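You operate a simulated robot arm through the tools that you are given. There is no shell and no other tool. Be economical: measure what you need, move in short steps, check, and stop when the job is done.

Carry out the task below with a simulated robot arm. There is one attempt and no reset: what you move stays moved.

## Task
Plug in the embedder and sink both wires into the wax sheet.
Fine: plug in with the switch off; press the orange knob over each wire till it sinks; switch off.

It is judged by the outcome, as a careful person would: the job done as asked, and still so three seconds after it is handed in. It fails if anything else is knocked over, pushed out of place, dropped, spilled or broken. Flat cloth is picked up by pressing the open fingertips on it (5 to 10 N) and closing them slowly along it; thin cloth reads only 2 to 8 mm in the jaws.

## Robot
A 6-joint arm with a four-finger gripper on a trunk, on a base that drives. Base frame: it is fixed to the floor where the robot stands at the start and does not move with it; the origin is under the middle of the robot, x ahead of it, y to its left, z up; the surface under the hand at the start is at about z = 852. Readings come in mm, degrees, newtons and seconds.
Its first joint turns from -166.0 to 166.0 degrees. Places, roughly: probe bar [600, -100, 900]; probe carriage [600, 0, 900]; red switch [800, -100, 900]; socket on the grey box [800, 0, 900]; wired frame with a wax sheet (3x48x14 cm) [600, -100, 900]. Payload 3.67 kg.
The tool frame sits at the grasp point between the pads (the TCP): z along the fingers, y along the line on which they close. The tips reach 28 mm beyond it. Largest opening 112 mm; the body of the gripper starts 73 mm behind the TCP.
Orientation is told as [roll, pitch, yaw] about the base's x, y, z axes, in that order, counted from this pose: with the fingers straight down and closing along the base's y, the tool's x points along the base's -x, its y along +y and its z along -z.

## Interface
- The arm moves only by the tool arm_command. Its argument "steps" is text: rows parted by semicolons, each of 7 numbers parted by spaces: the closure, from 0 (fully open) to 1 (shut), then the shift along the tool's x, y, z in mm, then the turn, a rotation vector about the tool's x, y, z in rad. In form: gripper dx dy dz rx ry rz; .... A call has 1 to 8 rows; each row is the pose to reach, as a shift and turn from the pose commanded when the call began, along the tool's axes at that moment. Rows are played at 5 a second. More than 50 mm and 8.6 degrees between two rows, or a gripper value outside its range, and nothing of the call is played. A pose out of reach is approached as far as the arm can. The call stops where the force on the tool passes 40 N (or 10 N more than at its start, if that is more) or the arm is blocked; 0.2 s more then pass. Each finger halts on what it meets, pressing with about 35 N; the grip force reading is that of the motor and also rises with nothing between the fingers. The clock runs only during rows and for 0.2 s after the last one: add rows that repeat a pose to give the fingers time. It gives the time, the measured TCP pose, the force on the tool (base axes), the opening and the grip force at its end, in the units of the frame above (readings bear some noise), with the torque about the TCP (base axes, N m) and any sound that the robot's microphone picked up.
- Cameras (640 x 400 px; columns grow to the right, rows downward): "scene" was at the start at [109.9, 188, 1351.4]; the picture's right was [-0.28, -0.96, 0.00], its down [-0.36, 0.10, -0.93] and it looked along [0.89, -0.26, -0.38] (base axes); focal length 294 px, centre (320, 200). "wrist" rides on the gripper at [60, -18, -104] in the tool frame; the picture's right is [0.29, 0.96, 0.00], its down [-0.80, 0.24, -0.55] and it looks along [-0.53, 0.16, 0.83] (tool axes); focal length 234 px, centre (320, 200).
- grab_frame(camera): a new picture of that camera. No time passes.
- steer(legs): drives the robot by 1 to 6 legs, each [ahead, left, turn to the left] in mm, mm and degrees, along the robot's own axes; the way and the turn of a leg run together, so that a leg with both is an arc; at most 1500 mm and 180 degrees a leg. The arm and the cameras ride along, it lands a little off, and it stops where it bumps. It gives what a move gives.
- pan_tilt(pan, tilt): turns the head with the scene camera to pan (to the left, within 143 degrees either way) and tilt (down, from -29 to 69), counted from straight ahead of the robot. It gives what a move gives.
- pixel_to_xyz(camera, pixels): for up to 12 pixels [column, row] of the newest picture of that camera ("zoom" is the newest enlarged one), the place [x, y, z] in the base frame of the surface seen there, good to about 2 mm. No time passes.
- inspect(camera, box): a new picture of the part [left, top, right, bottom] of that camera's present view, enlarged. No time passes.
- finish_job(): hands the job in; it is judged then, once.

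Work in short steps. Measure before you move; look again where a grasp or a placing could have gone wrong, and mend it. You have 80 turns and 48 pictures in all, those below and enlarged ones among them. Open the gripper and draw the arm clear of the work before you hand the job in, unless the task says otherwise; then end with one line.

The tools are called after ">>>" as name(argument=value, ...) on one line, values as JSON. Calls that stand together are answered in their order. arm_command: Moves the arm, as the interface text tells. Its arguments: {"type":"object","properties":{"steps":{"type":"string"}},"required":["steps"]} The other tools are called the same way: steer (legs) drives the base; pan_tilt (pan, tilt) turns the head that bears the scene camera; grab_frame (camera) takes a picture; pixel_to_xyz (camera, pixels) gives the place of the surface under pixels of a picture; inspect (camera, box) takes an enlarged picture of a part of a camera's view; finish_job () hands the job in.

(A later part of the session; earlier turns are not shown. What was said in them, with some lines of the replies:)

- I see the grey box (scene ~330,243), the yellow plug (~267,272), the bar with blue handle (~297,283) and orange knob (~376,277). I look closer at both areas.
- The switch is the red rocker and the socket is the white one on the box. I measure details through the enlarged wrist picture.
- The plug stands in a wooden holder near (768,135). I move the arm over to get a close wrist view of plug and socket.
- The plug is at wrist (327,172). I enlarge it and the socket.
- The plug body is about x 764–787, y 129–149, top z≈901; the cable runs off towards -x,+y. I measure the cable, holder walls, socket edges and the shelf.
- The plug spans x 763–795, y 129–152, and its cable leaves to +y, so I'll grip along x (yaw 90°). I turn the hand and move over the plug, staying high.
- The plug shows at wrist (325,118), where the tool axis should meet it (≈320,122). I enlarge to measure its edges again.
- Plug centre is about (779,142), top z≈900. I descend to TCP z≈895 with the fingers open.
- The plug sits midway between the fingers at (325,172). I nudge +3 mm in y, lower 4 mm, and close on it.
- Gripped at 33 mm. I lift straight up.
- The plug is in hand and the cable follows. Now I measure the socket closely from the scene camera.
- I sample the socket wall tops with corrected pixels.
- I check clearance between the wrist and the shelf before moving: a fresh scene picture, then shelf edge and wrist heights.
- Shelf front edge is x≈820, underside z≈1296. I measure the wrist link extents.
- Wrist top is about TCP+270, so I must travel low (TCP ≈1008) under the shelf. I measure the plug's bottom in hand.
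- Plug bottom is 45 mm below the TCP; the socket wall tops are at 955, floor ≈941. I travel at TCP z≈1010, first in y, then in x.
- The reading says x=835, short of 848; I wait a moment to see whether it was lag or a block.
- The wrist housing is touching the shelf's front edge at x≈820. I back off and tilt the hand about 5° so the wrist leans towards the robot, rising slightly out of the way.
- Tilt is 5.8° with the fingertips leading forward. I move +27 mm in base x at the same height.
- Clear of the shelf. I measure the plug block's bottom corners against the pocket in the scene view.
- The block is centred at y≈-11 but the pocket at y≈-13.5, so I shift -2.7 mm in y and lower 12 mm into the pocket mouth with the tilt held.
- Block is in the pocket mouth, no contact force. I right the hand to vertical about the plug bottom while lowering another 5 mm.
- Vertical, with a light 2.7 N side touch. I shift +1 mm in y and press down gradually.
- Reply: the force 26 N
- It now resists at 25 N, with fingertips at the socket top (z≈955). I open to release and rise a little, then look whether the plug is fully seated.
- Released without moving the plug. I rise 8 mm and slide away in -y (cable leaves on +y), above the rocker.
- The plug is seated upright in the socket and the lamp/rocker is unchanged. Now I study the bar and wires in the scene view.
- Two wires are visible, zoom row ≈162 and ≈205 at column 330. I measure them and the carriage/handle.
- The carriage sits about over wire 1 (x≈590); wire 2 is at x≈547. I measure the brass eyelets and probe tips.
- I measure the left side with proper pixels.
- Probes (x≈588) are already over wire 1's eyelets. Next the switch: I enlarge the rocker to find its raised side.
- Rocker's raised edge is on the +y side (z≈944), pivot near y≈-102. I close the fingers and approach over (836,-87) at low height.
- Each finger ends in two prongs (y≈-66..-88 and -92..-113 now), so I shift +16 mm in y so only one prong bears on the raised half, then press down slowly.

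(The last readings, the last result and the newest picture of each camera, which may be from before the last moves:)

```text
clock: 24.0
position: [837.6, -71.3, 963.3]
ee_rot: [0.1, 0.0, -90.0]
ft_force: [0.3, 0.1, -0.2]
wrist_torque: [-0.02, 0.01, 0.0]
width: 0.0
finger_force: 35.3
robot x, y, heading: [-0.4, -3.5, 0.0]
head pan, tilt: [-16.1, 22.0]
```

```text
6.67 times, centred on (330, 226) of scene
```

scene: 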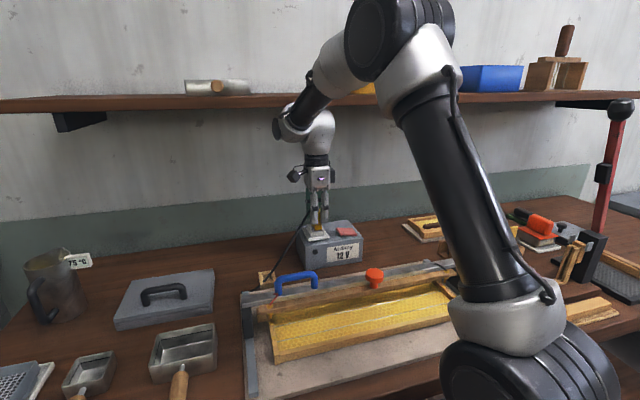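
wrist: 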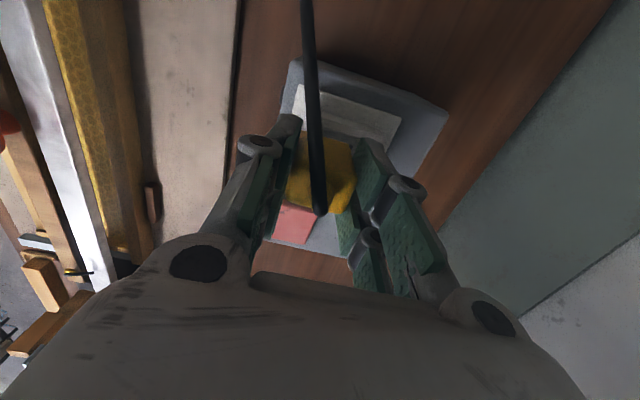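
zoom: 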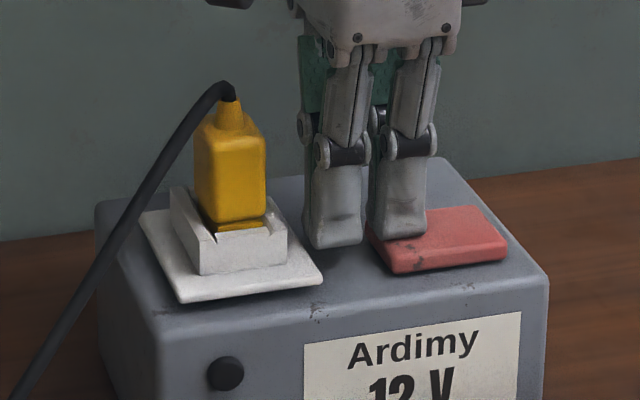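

Tips are at z≈935 with no residual force. I raise and look at whether the rocker has flipped.

>>> arm_command(steps="1 0 0 -12 0 0 0;1 0 0 -22 0 0 0;1 0 0 -22 0 0 0")

>>> inspect(camera="scene", box=[290, 206, 370, 266])

>>> pixel_to_xyz(camera="zoom", pixels=[[385, 155], [400, 180], [430, 165], [470, 165], [490, 180], [500, 190]])

```text
clock: 24.8
position: [836.9, -71.7, 986.9]
ee_rot: [-0.1, -0.1, -90.1]
ft_force: [0.5, -0.1, 0.1]
wrist_torque: [0.02, 0.02, 0.0]
width: 0.1
finger_force: 35.8
robot x, y, heading: [2.9, 2.8, 0.2]
head pan, tilt: [-16.1, 22.0]
```

```text
6.67 times, centred on (330, 236) of scene
```

zoom: 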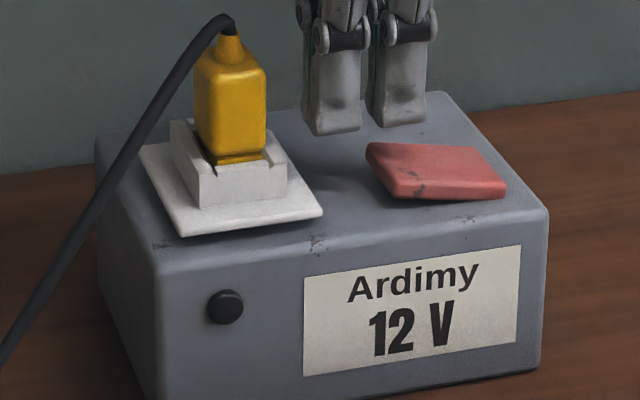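

```text
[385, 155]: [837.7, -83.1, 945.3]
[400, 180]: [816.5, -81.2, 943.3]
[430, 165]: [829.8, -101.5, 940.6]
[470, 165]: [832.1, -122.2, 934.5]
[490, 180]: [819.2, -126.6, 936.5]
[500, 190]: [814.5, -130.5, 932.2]
```

The rocker sprang back to its first state; the press wasn't deep enough. I press about 5 mm further.

>>> arm_command(steps="1 0 0 12 0 0 0;1 0 0 20 0 0 0;1 0 0 23 0 0 0;1 0 0 25 0 0 0;1 0 0 27 0 0 0;1 0 0 28 0 0 0;1 0 0 28 0 0 0")

>>> arm_command(steps="1 0 0 -12 0 0 0;1 0 0 -27 0 0 0;1 0 0 -27 0 0 0")

>>> inspect(camera="scene", box=[290, 206, 370, 266])

```text
clock: 26.2
position: [838.1, -71.7, 960.5]
ee_rot: [0.3, -0.1, -89.9]
ft_force: [-6.3, 1.0, 13.8]
wrist_torque: [-0.34, 0.2, -0.16]
width: 5.9
finger_force: 36.2
robot x, y, heading: [-0.9, 1.2, 0.1]
head pan, tilt: [-16.1, 22.0]
stopped in row 7: the force on the tool passed its limit at 42 N (the readings are from after the stop); the commanded pose is now the measured one
```

```text
clock: 27.0
position: [837.3, -71.8, 986.2]
ee_rot: [0.2, -0.1, -90.0]
ft_force: [0.0, 0.3, -0.1]
wrist_torque: [0.01, 0.0, -0.02]
width: 0.2
finger_force: 35.8
robot x, y, heading: [-2.1, 0.9, 0.1]
head pan, tilt: [-16.1, 22.0]
```

```text
6.67 times, centred on (330, 236) of scene
```

zoom: 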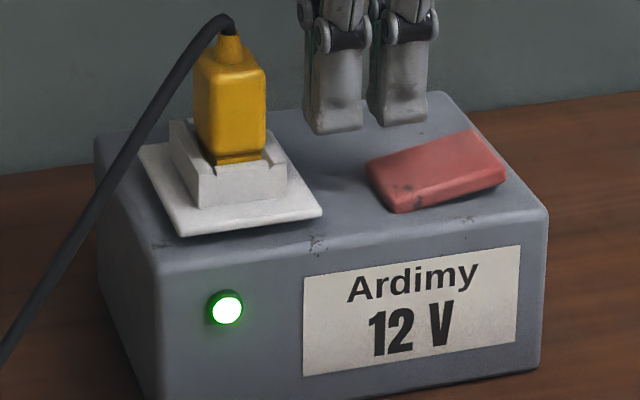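

The green lamp is lit: plugged in and on. I move over the knob at (588,-80), staying at z≈1010.

>>> arm_command(steps="1 -2 -40 0 0 0 0;1 -4 -85 -10 0 0 0;1 -6 -130 -20 0 0 0;1 -8 -175 -25 0 0 0;1 -8 -220 -25 0 0 0;1 -8 -249 -25 0 0 0;1 -8 -249 -25 0 0 0")

>>> inspect(camera="scene", box=[336, 236, 416, 306])

>>> pixel_to_xyz(camera="zoom", pixels=[[320, 230], [320, 260], [260, 240], [380, 240], [320, 300], [260, 140], [330, 140], [290, 250]])

```text
clock: 28.6
position: [586.5, -79.1, 1008.6]
ee_rot: [0.2, 0.0, -90.1]
ft_force: [1.0, 0.8, -0.8]
wrist_torque: [0.0, -0.01, -0.02]
width: 0.0
finger_force: 35.7
robot x, y, heading: [-1.4, -0.1, 0.0]
head pan, tilt: [-16.1, 22.0]
```

```text
5.71 times, centred on (376, 271) of scene
```

zoom: 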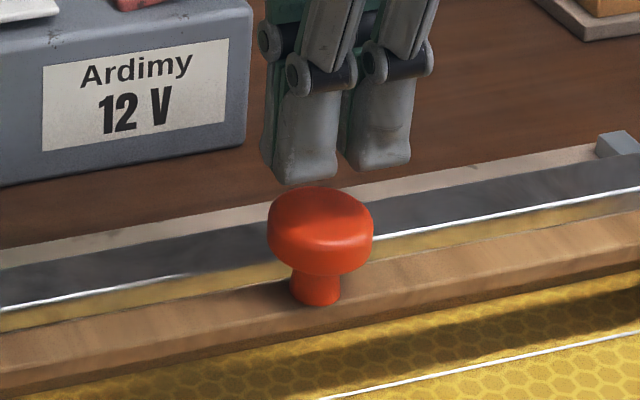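

```text
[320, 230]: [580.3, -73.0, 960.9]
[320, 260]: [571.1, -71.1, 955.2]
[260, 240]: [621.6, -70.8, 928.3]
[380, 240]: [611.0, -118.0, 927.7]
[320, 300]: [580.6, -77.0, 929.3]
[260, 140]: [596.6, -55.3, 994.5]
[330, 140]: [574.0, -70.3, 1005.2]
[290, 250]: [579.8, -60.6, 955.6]
```

Knob is below the fingertips. I press down: contact expected at TCP z≈990, probe travel ~13 mm.

>>> arm_command(steps="1 0 1 10 0 0 0;1 0 1 18 0 0 0;1 0 1 22 0 0 0;1 0 1 26 0 0 0;1 0 1 29 0 0 0;1 0 1 31 0 0 0;1 0 1 31 0 0 0")

>>> inspect(camera="scene", box=[240, 210, 480, 360])

```text
clock: 30.2
position: [591.0, -80.5, 978.1]
ee_rot: [0.3, 0.0, -90.0]
ft_force: [0.9, 2.0, 4.1]
wrist_torque: [0.04, 0.0, 0.02]
width: 0.0
finger_force: 35.0
robot x, y, heading: [-1.3, 0.3, 0.0]
head pan, tilt: [-16.1, 22.0]
```

```text
2.67 times, centred on (360, 285) of scene
```

zoom: 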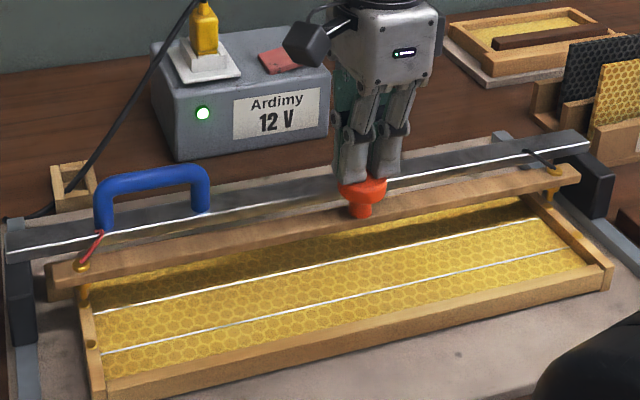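

Spring force is 4 N so far, not yet at the eyelets. I go further down in small rows.

>>> arm_command(steps="1 0 0 1.5 0 0 0;1 0 0 3 0 0 0;1 0 0 4.5 0 0 0;1 0 0 6 0 0 0;1 0 0 6 0 0 0")

>>> inspect(camera="scene", box=[240, 250, 480, 400])

```text
clock: 31.4
position: [591.4, -80.1, 973.3]
ee_rot: [0.3, -0.2, -90.1]
ft_force: [0.7, -2.3, 5.7]
wrist_torque: [-0.06, -0.06, 0.02]
width: 5.9
finger_force: 35.3
robot x, y, heading: [0.8, 3.8, 0.0]
head pan, tilt: [-16.1, 22.0]
```

```text
2.67 times, centred on (360, 325) of scene
```

zoom: 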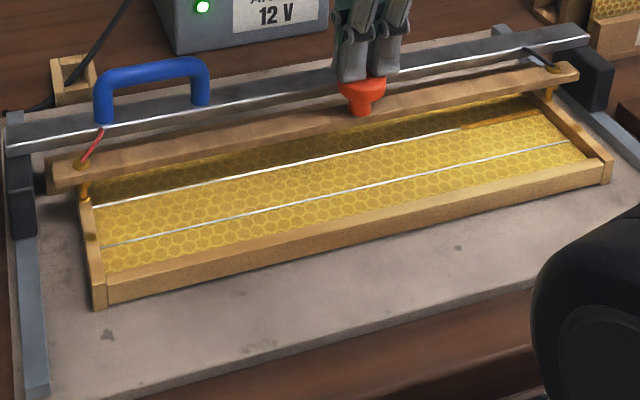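

The wire has begun to sink from the right end (zoom 465–545, row ~120). I hold the press about a second.

>>> arm_command(steps="1 0 0 0.5 0 0 0;1 0 0 0.5 0 0 0;1 0 0 0.5 0 0 0;1 0 0 0.5 0 0 0")

>>> inspect(camera="scene", box=[240, 250, 480, 400])

```text
clock: 32.4
position: [590.2, -81.2, 973.1]
ee_rot: [0.2, 0.0, -90.0]
ft_force: [0.5, 2.3, 5.5]
wrist_torque: [0.09, -0.03, 0.0]
width: 6.0
finger_force: 35.8
robot x, y, heading: [0.1, 0.7, -0.3]
head pan, tilt: [-16.1, 22.0]
```

```text
2.67 times, centred on (360, 325) of scene
```

zoom: 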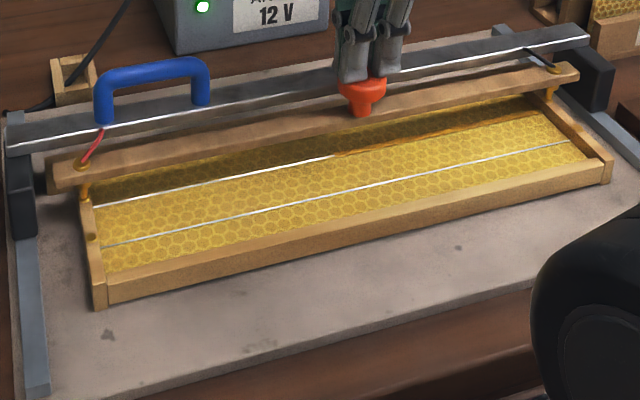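

Sunk from column 545 to 330 – about 30% per second. I hold 1.4 s more.

>>> arm_command(steps="1 0 0 0 0 0 0;1 0 0 0 0 0 0;1 0 0 0 0 0 0;1 0 0 0 0 0 0;1 0 0 0 0 0 0;1 0 0 0 0 0 0")

>>> inspect(camera="scene", box=[240, 250, 480, 400])

```text
clock: 33.8
position: [589.3, -81.1, 973.5]
ee_rot: [0.2, -0.1, -90.0]
ft_force: [-0.6, 1.9, 4.7]
wrist_torque: [0.09, 0.03, 0.01]
width: 6.0
finger_force: 35.7
robot x, y, heading: [-0.9, -0.8, 0.1]
head pan, tilt: [-16.1, 22.0]
```

```text
2.67 times, centred on (360, 325) of scene
```

zoom: 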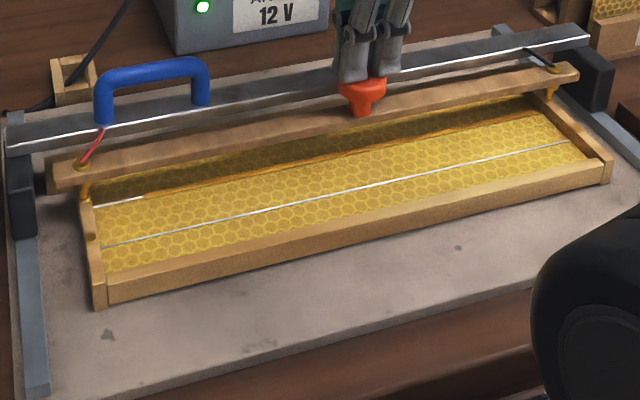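

About 50 columns (≈0.4 s) remain. I hold two more rows and then lift off.

>>> arm_command(steps="1 0 0 0 0 0 0;1 0 0 0 0 0 0;1 0 0 -25 0 0 0;1 0 0 -45 0 0 0;1 0 0 -45 0 0 0")

>>> inspect(camera="scene", box=[240, 250, 480, 400])

```text
clock: 35.0
position: [591.2, -78.8, 1016.3]
ee_rot: [0.1, -0.1, -90.0]
ft_force: [0.4, 0.5, 0.7]
wrist_torque: [0.0, 0.0, -0.02]
width: 0.2
finger_force: 35.4
robot x, y, heading: [-2.9, 3.6, -0.1]
head pan, tilt: [-16.1, 22.0]
```

```text
2.67 times, centred on (360, 325) of scene
```

zoom: 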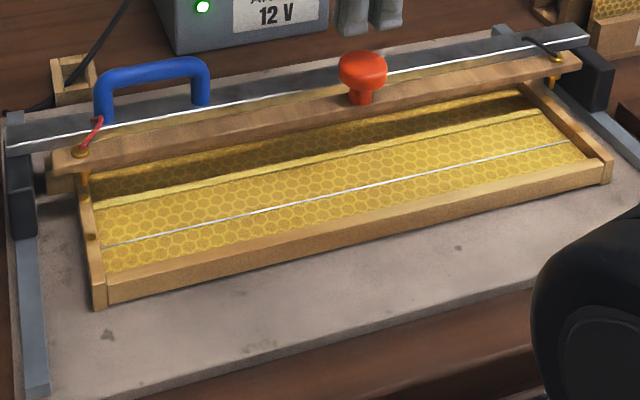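

Wire 1 is fully sunk. I move over the blue handle (x≈615, y≈92, tube centre z≈962) with fingers half open, then down to straddle it.

>>> arm_command(steps="1 40 6 0 0 0 0;0.7 85 13 0 0 0 0;0.5 130 20 0 0 0 0;0.4 172 25 0 0 0 0;0.4 172 25 0 0 0 0")

>>> arm_command(steps="0.4 0 0 15 0 0 0;0.4 0 0 30 0 0 0;0.4 0 0 40 0 0 0;0.4 0 0 49 0 0 0;0.4 0 0 49 0 0 0")

>>> inspect(camera="scene", box=[250, 220, 346, 300])

```text
clock: 36.2
position: [614.3, 93.4, 1020.0]
ee_rot: [0.2, -0.1, -90.0]
ft_force: [-0.2, 0.2, -0.7]
wrist_torque: [-0.02, 0.0, 0.01]
width: 67.0
finger_force: 0.0
robot x, y, heading: [-4.4, -1.6, -0.0]
head pan, tilt: [-16.1, 22.0]
```

```text
clock: 37.4
position: [616.8, 92.5, 968.8]
ee_rot: [0.2, 0.0, -89.9]
ft_force: [0.2, -0.6, 0.7]
wrist_torque: [-0.05, -0.03, 0.04]
width: 67.2
finger_force: 0.2
robot x, y, heading: [0.9, -0.3, -0.1]
head pan, tilt: [-16.1, 22.0]
```

```text
5.00 times, centred on (298, 260) of scene
```

zoom: 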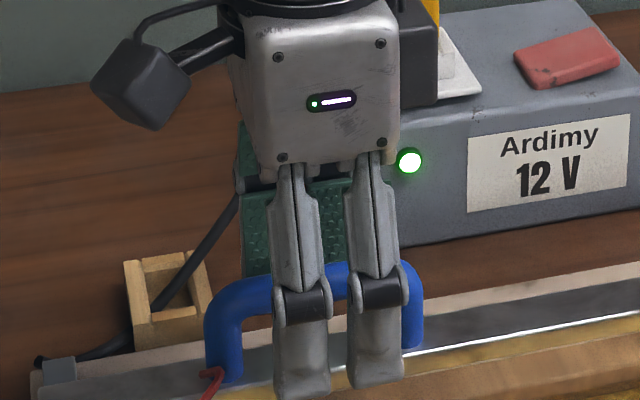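

The fingers straddle the handle within its legs. I close on it and draw the bar 39 mm towards the robot.

>>> arm_command(steps="0.6 0 0 2 0 0 0;0.8 0 0 2 0 0 0;0.95 0 0 2 0 0 0;0.95 0 0 2 0 0 0")

>>> arm_command(steps="0.95 0 -8 0 0 0 0;0.95 0 -16 0 0 0 0;0.95 0 -24 0 0 0 0;0.95 0 -32 0 0 0 0;0.95 0 -36 0 0 0 0;0.95 0 -39 0 0 0 0;0.95 0 -39 0 0 0 0")

>>> inspect(camera="scene", box=[236, 250, 484, 370])

>>> pixel_to_xyz(camera="zoom", pixels=[[370, 50], [330, 70], [90, 170], [560, 75], [560, 95], [90, 190], [360, 40], [90, 200]])

```text
clock: 38.4
position: [616.4, 92.7, 968.4]
ee_rot: [0.2, -0.1, -90.0]
ft_force: [0.7, 0.9, -2.8]
wrist_torque: [0.59, 0.0, -0.07]
width: 15.0
finger_force: 44.8
robot x, y, heading: [0.1, 0.5, -0.2]
head pan, tilt: [-16.1, 22.0]
```

```text
clock: 39.9
position: [580.0, 90.5, 967.0]
ee_rot: [0.5, 0.1, -90.1]
ft_force: [13.1, -3.8, -14.0]
wrist_torque: [0.48, -0.17, -0.06]
width: 15.3
finger_force: 44.9
robot x, y, heading: [1.1, 0.7, -0.0]
head pan, tilt: [-16.1, 22.0]
stopped in row 7: the force on the tool passed its limit at 44 N (the readings are from after the stop); the commanded pose is now the measured one
```

```text
2.58 times, centred on (360, 310) of scene
```

zoom: 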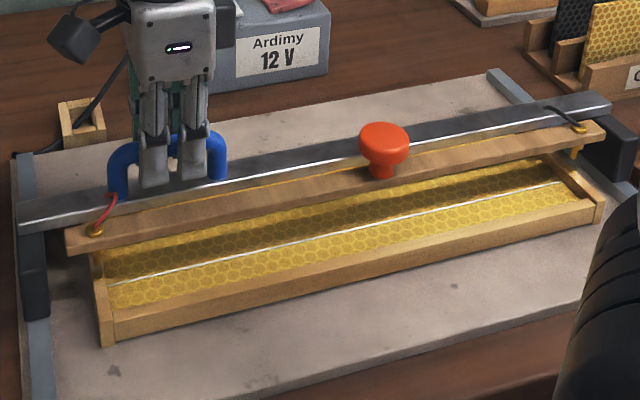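

```text
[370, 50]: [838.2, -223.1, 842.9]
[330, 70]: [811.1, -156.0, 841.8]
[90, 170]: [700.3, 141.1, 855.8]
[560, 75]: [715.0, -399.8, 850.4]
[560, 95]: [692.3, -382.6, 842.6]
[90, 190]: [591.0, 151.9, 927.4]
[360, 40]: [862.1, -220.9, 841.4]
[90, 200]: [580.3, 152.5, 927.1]
```

The bar moved but resisted near the end. I read the positions of the screws, knob and wire 2 in this picture.

>>> pixel_to_xyz(camera="zoom", pixels=[[96, 229], [580, 126], [384, 130], [573, 153], [383, 138], [100, 248], [110, 285], [340, 233], [555, 184], [165, 143], [216, 140], [30, 225]])

```text
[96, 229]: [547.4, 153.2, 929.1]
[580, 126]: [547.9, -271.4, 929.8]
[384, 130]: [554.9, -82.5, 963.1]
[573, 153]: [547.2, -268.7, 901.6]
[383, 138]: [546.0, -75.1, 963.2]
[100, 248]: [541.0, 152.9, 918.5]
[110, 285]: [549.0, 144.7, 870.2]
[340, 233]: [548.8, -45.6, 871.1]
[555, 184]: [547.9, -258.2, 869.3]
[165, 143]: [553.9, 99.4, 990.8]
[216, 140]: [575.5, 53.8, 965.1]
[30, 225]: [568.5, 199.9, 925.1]
```

Probes are at x≈547.5, wire 2 at ≈548.5: aligned. I release the handle, rise, and move over the knob (≈552,-80).

>>> arm_command(steps="0.8 0 0 0 0 0 0;0.5 0 0 0 0 0 0;0.4 0 0 0 0 0 0;0.4 0 0 -15 0 0 0;0.4 0 0 -35 0 0 0;0.4 0 0 -45 0 0 0;0.4 0 0 -45 0 0 0")

>>> arm_command(steps="0.6 -40 -6 0 0 0 0;0.8 -85 -12 0 0 0 0;1 -130 -18 0 0 0 0;1 -171 -25 0 0 0 0;1 -171 -25 0 0 0 0;1 -171 -25 0 0 0 0")

```text
clock: 41.5
position: [580.6, 90.5, 1014.0]
ee_rot: [0.6, 0.1, -90.0]
ft_force: [-0.2, 0.5, 0.1]
wrist_torque: [0.0, -0.01, 0.0]
width: 67.2
finger_force: 0.0
robot x, y, heading: [-0.6, -0.5, -0.0]
head pan, tilt: [-16.1, 22.0]
```

```text
clock: 42.9
position: [553.0, -79.7, 1014.0]
ee_rot: [0.6, 0.1, -89.9]
ft_force: [-0.3, -0.4, 1.1]
wrist_torque: [0.0, -0.03, 0.0]
width: 0.1
finger_force: 35.4
robot x, y, heading: [0.8, -2.4, 0.3]
head pan, tilt: [-16.1, 22.0]
```

Over the knob. I press down by the same travel as before, to TCP z≈972.5.

>>> arm_command(steps="1 0 0 15 0 0 0;1 0 0 25 0 0 0;1 0 0 32 0 0 0;1 0 0 37 0 0 0;1 0 0 40 0 0 0;1 0 0 41.5 0 0 0;1 0 0 41.5 0 0 0")

>>> inspect(camera="scene", box=[240, 250, 480, 400])

```text
clock: 44.5
position: [556.1, -80.9, 973.1]
ee_rot: [0.7, 0.1, -89.9]
ft_force: [-0.1, -0.5, 12.9]
wrist_torque: [0.02, 0.08, 0.02]
width: 0.0
finger_force: 34.4
robot x, y, heading: [0.6, 0.7, 0.1]
head pan, tilt: [-16.1, 22.0]
```

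```text
2.67 times, centred on (360, 325) of scene
```

zoom: 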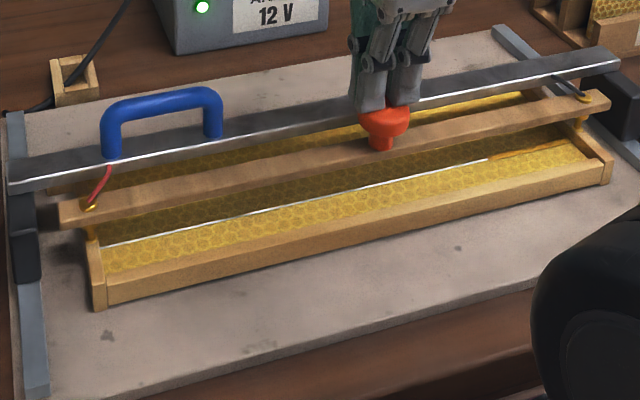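

Wire 2 is at 18% and sinking at the same pace as wire 1, so about 2.8 s remain. I hold, then lift.

>>> arm_command(steps="1 0 0 0 0 0 0;1 0 0 0 0 0 0;1 0 0 0 0 0 0;1 0 0 0 0 0 0;1 0 0 0 0 0 0;1 0 0 0 0 0 0;1 0 0 0 0 0 0;1 0 0 0 0 0 0")

>>> arm_command(steps="1 0 0 0 0 0 0;1 0 0 0 0 0 0;1 0 0 0 0 0 0;1 0 0 0 0 0 0;1 0 0 0 0 0 0;1 0 0 0 0 0 0;1 0 0 -25 0 0 0;1 0 0 -42 0 0 0")

>>> inspect(camera="scene", box=[240, 230, 496, 390])

```text
clock: 46.3
position: [555.3, -79.5, 970.9]
ee_rot: [0.6, 0.1, -90.1]
ft_force: [0.3, -0.3, 17.1]
wrist_torque: [0.01, 0.06, -0.01]
width: 0.1
finger_force: 34.9
robot x, y, heading: [3.1, -0.5, -0.0]
head pan, tilt: [-16.1, 22.0]
```

```text
clock: 48.1
position: [555.9, -80.4, 1012.5]
ee_rot: [0.6, 0.1, -90.0]
ft_force: [0.4, -0.6, -0.5]
wrist_torque: [0.0, 0.04, 0.02]
width: 0.2
finger_force: 34.8
robot x, y, heading: [0.1, -2.2, 0.2]
head pan, tilt: [-16.1, 22.0]
```

```text
2.50 times, centred on (368, 310) of scene
```

zoom: 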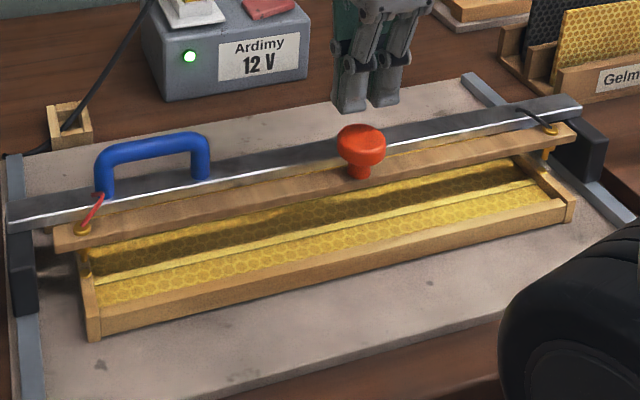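

Both wires are sunk. Now I go to the raised -y half of the rocker: TCP (836,-138), low under the shelf.

>>> arm_command(steps="1 -10 40 0 0 0 0;1 -20 85 0 0 0 0;1 -35 130 5 0 0 0;1 -50 175 15 0 0 0;1 -58 220 25 0 0 0;1 -58 260 26 0 0 0;1 -58 281 26 0 0 0;1 -58 281 26 0 0 0")

```text
clock: 49.9
position: [837.7, -136.2, 989.0]
ee_rot: [0.6, 0.1, -89.9]
ft_force: [0.3, 0.0, -0.4]
wrist_torque: [0.03, -0.01, 0.0]
width: 0.2
finger_force: 35.5
robot x, y, heading: [3.1, -0.2, -0.1]
head pan, tilt: [-16.1, 22.0]
```

At (838,-136,989). I press the raised half down to the same depth as before, shifting 1 mm further in -y.

>>> arm_command(steps="1 -1.5 0 12 0 0 0;1 -1.5 0 20 0 0 0;1 -1.5 0 24 0 0 0;1 -1.5 0 26 0 0 0;1 -1.5 0 28 0 0 0;1 -1.5 0 30 0 0 0;1 -1.5 0 31 0 0 0")

```text
clock: 51.5
position: [836.1, -138.4, 960.7]
ee_rot: [0.7, 0.1, -89.9]
ft_force: [3.2, 0.0, 10.7]
wrist_torque: [0.26, -0.04, -0.07]
width: 6.0
finger_force: 35.3
robot x, y, heading: [-3.4, -0.3, 0.2]
head pan, tilt: [-16.1, 22.0]
```

Same depth and width reading as the successful press. I press 2 mm more to be sure, then lift and retreat.

>>> arm_command(steps="1 0 0 1 0 0 0;1 0 0 2 0 0 0;1 0 0 2 0 0 0")

>>> arm_command(steps="1 0 0 -12 0 0 0;1 0 0 -26 0 0 0;1 0 -40 -28 0 0 0;1 0 -85 -40 0 0 0;1 0 -125 -60 0 0 0;0.6 0 -150 -90 0 0 0;0.3 0 -150 -130 0 0 0;0 0 -150 -150 0 0 0")

>>> grab_frame(camera="scene")

```text
clock: 52.2
position: [837.1, -139.4, 961.3]
ee_rot: [1.0, 0.0, -89.8]
ft_force: [-4.6, -1.1, 12.0]
wrist_torque: [0.29, 0.2, 0.12]
width: 0.2
finger_force: 35.2
robot x, y, heading: [1.3, -1.9, -0.1]
head pan, tilt: [-16.1, 22.0]
stopped in row 3: the force on the tool passed its limit at 42 N (the readings are from after the stop); the commanded pose is now the measured one
```

```text
clock: 54.0
position: [685.0, -136.8, 1107.2]
ee_rot: [1.0, 0.0, -90.0]
ft_force: [0.3, 0.2, 0.3]
wrist_torque: [0.0, 0.02, 0.01]
width: 111.3
finger_force: 0.0
robot x, y, heading: [1.4, -0.9, 0.0]
head pan, tilt: [-16.1, 22.0]
```

```text
0 pictures are left
```

scene: 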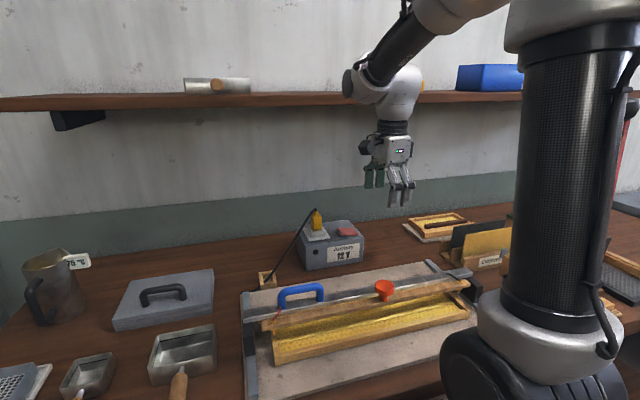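

The green lamp is no longer visible; I confirm by the rocker's slope (free measurement).

>>> pixel_to_xyz(camera="scene", pixels=[[341, 232], [343, 231], [347, 232], [351, 232], [354, 233]])

```text
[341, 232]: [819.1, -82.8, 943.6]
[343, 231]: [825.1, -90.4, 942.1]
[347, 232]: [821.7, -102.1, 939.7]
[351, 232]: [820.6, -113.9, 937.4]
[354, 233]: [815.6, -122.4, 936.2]
```

The rocker is back in its off state (+y side high), the lamp is dark, and the gripper is open and clear.

>>> finish_job()

```text
The job is handed in.
```

The embedder is plugged in, both wires are sunk into the wax sheet, and the switch is off. On the first try at the socket the wrist touched the shelf's front edge; no items on the shelf look disturbed in the last picture.
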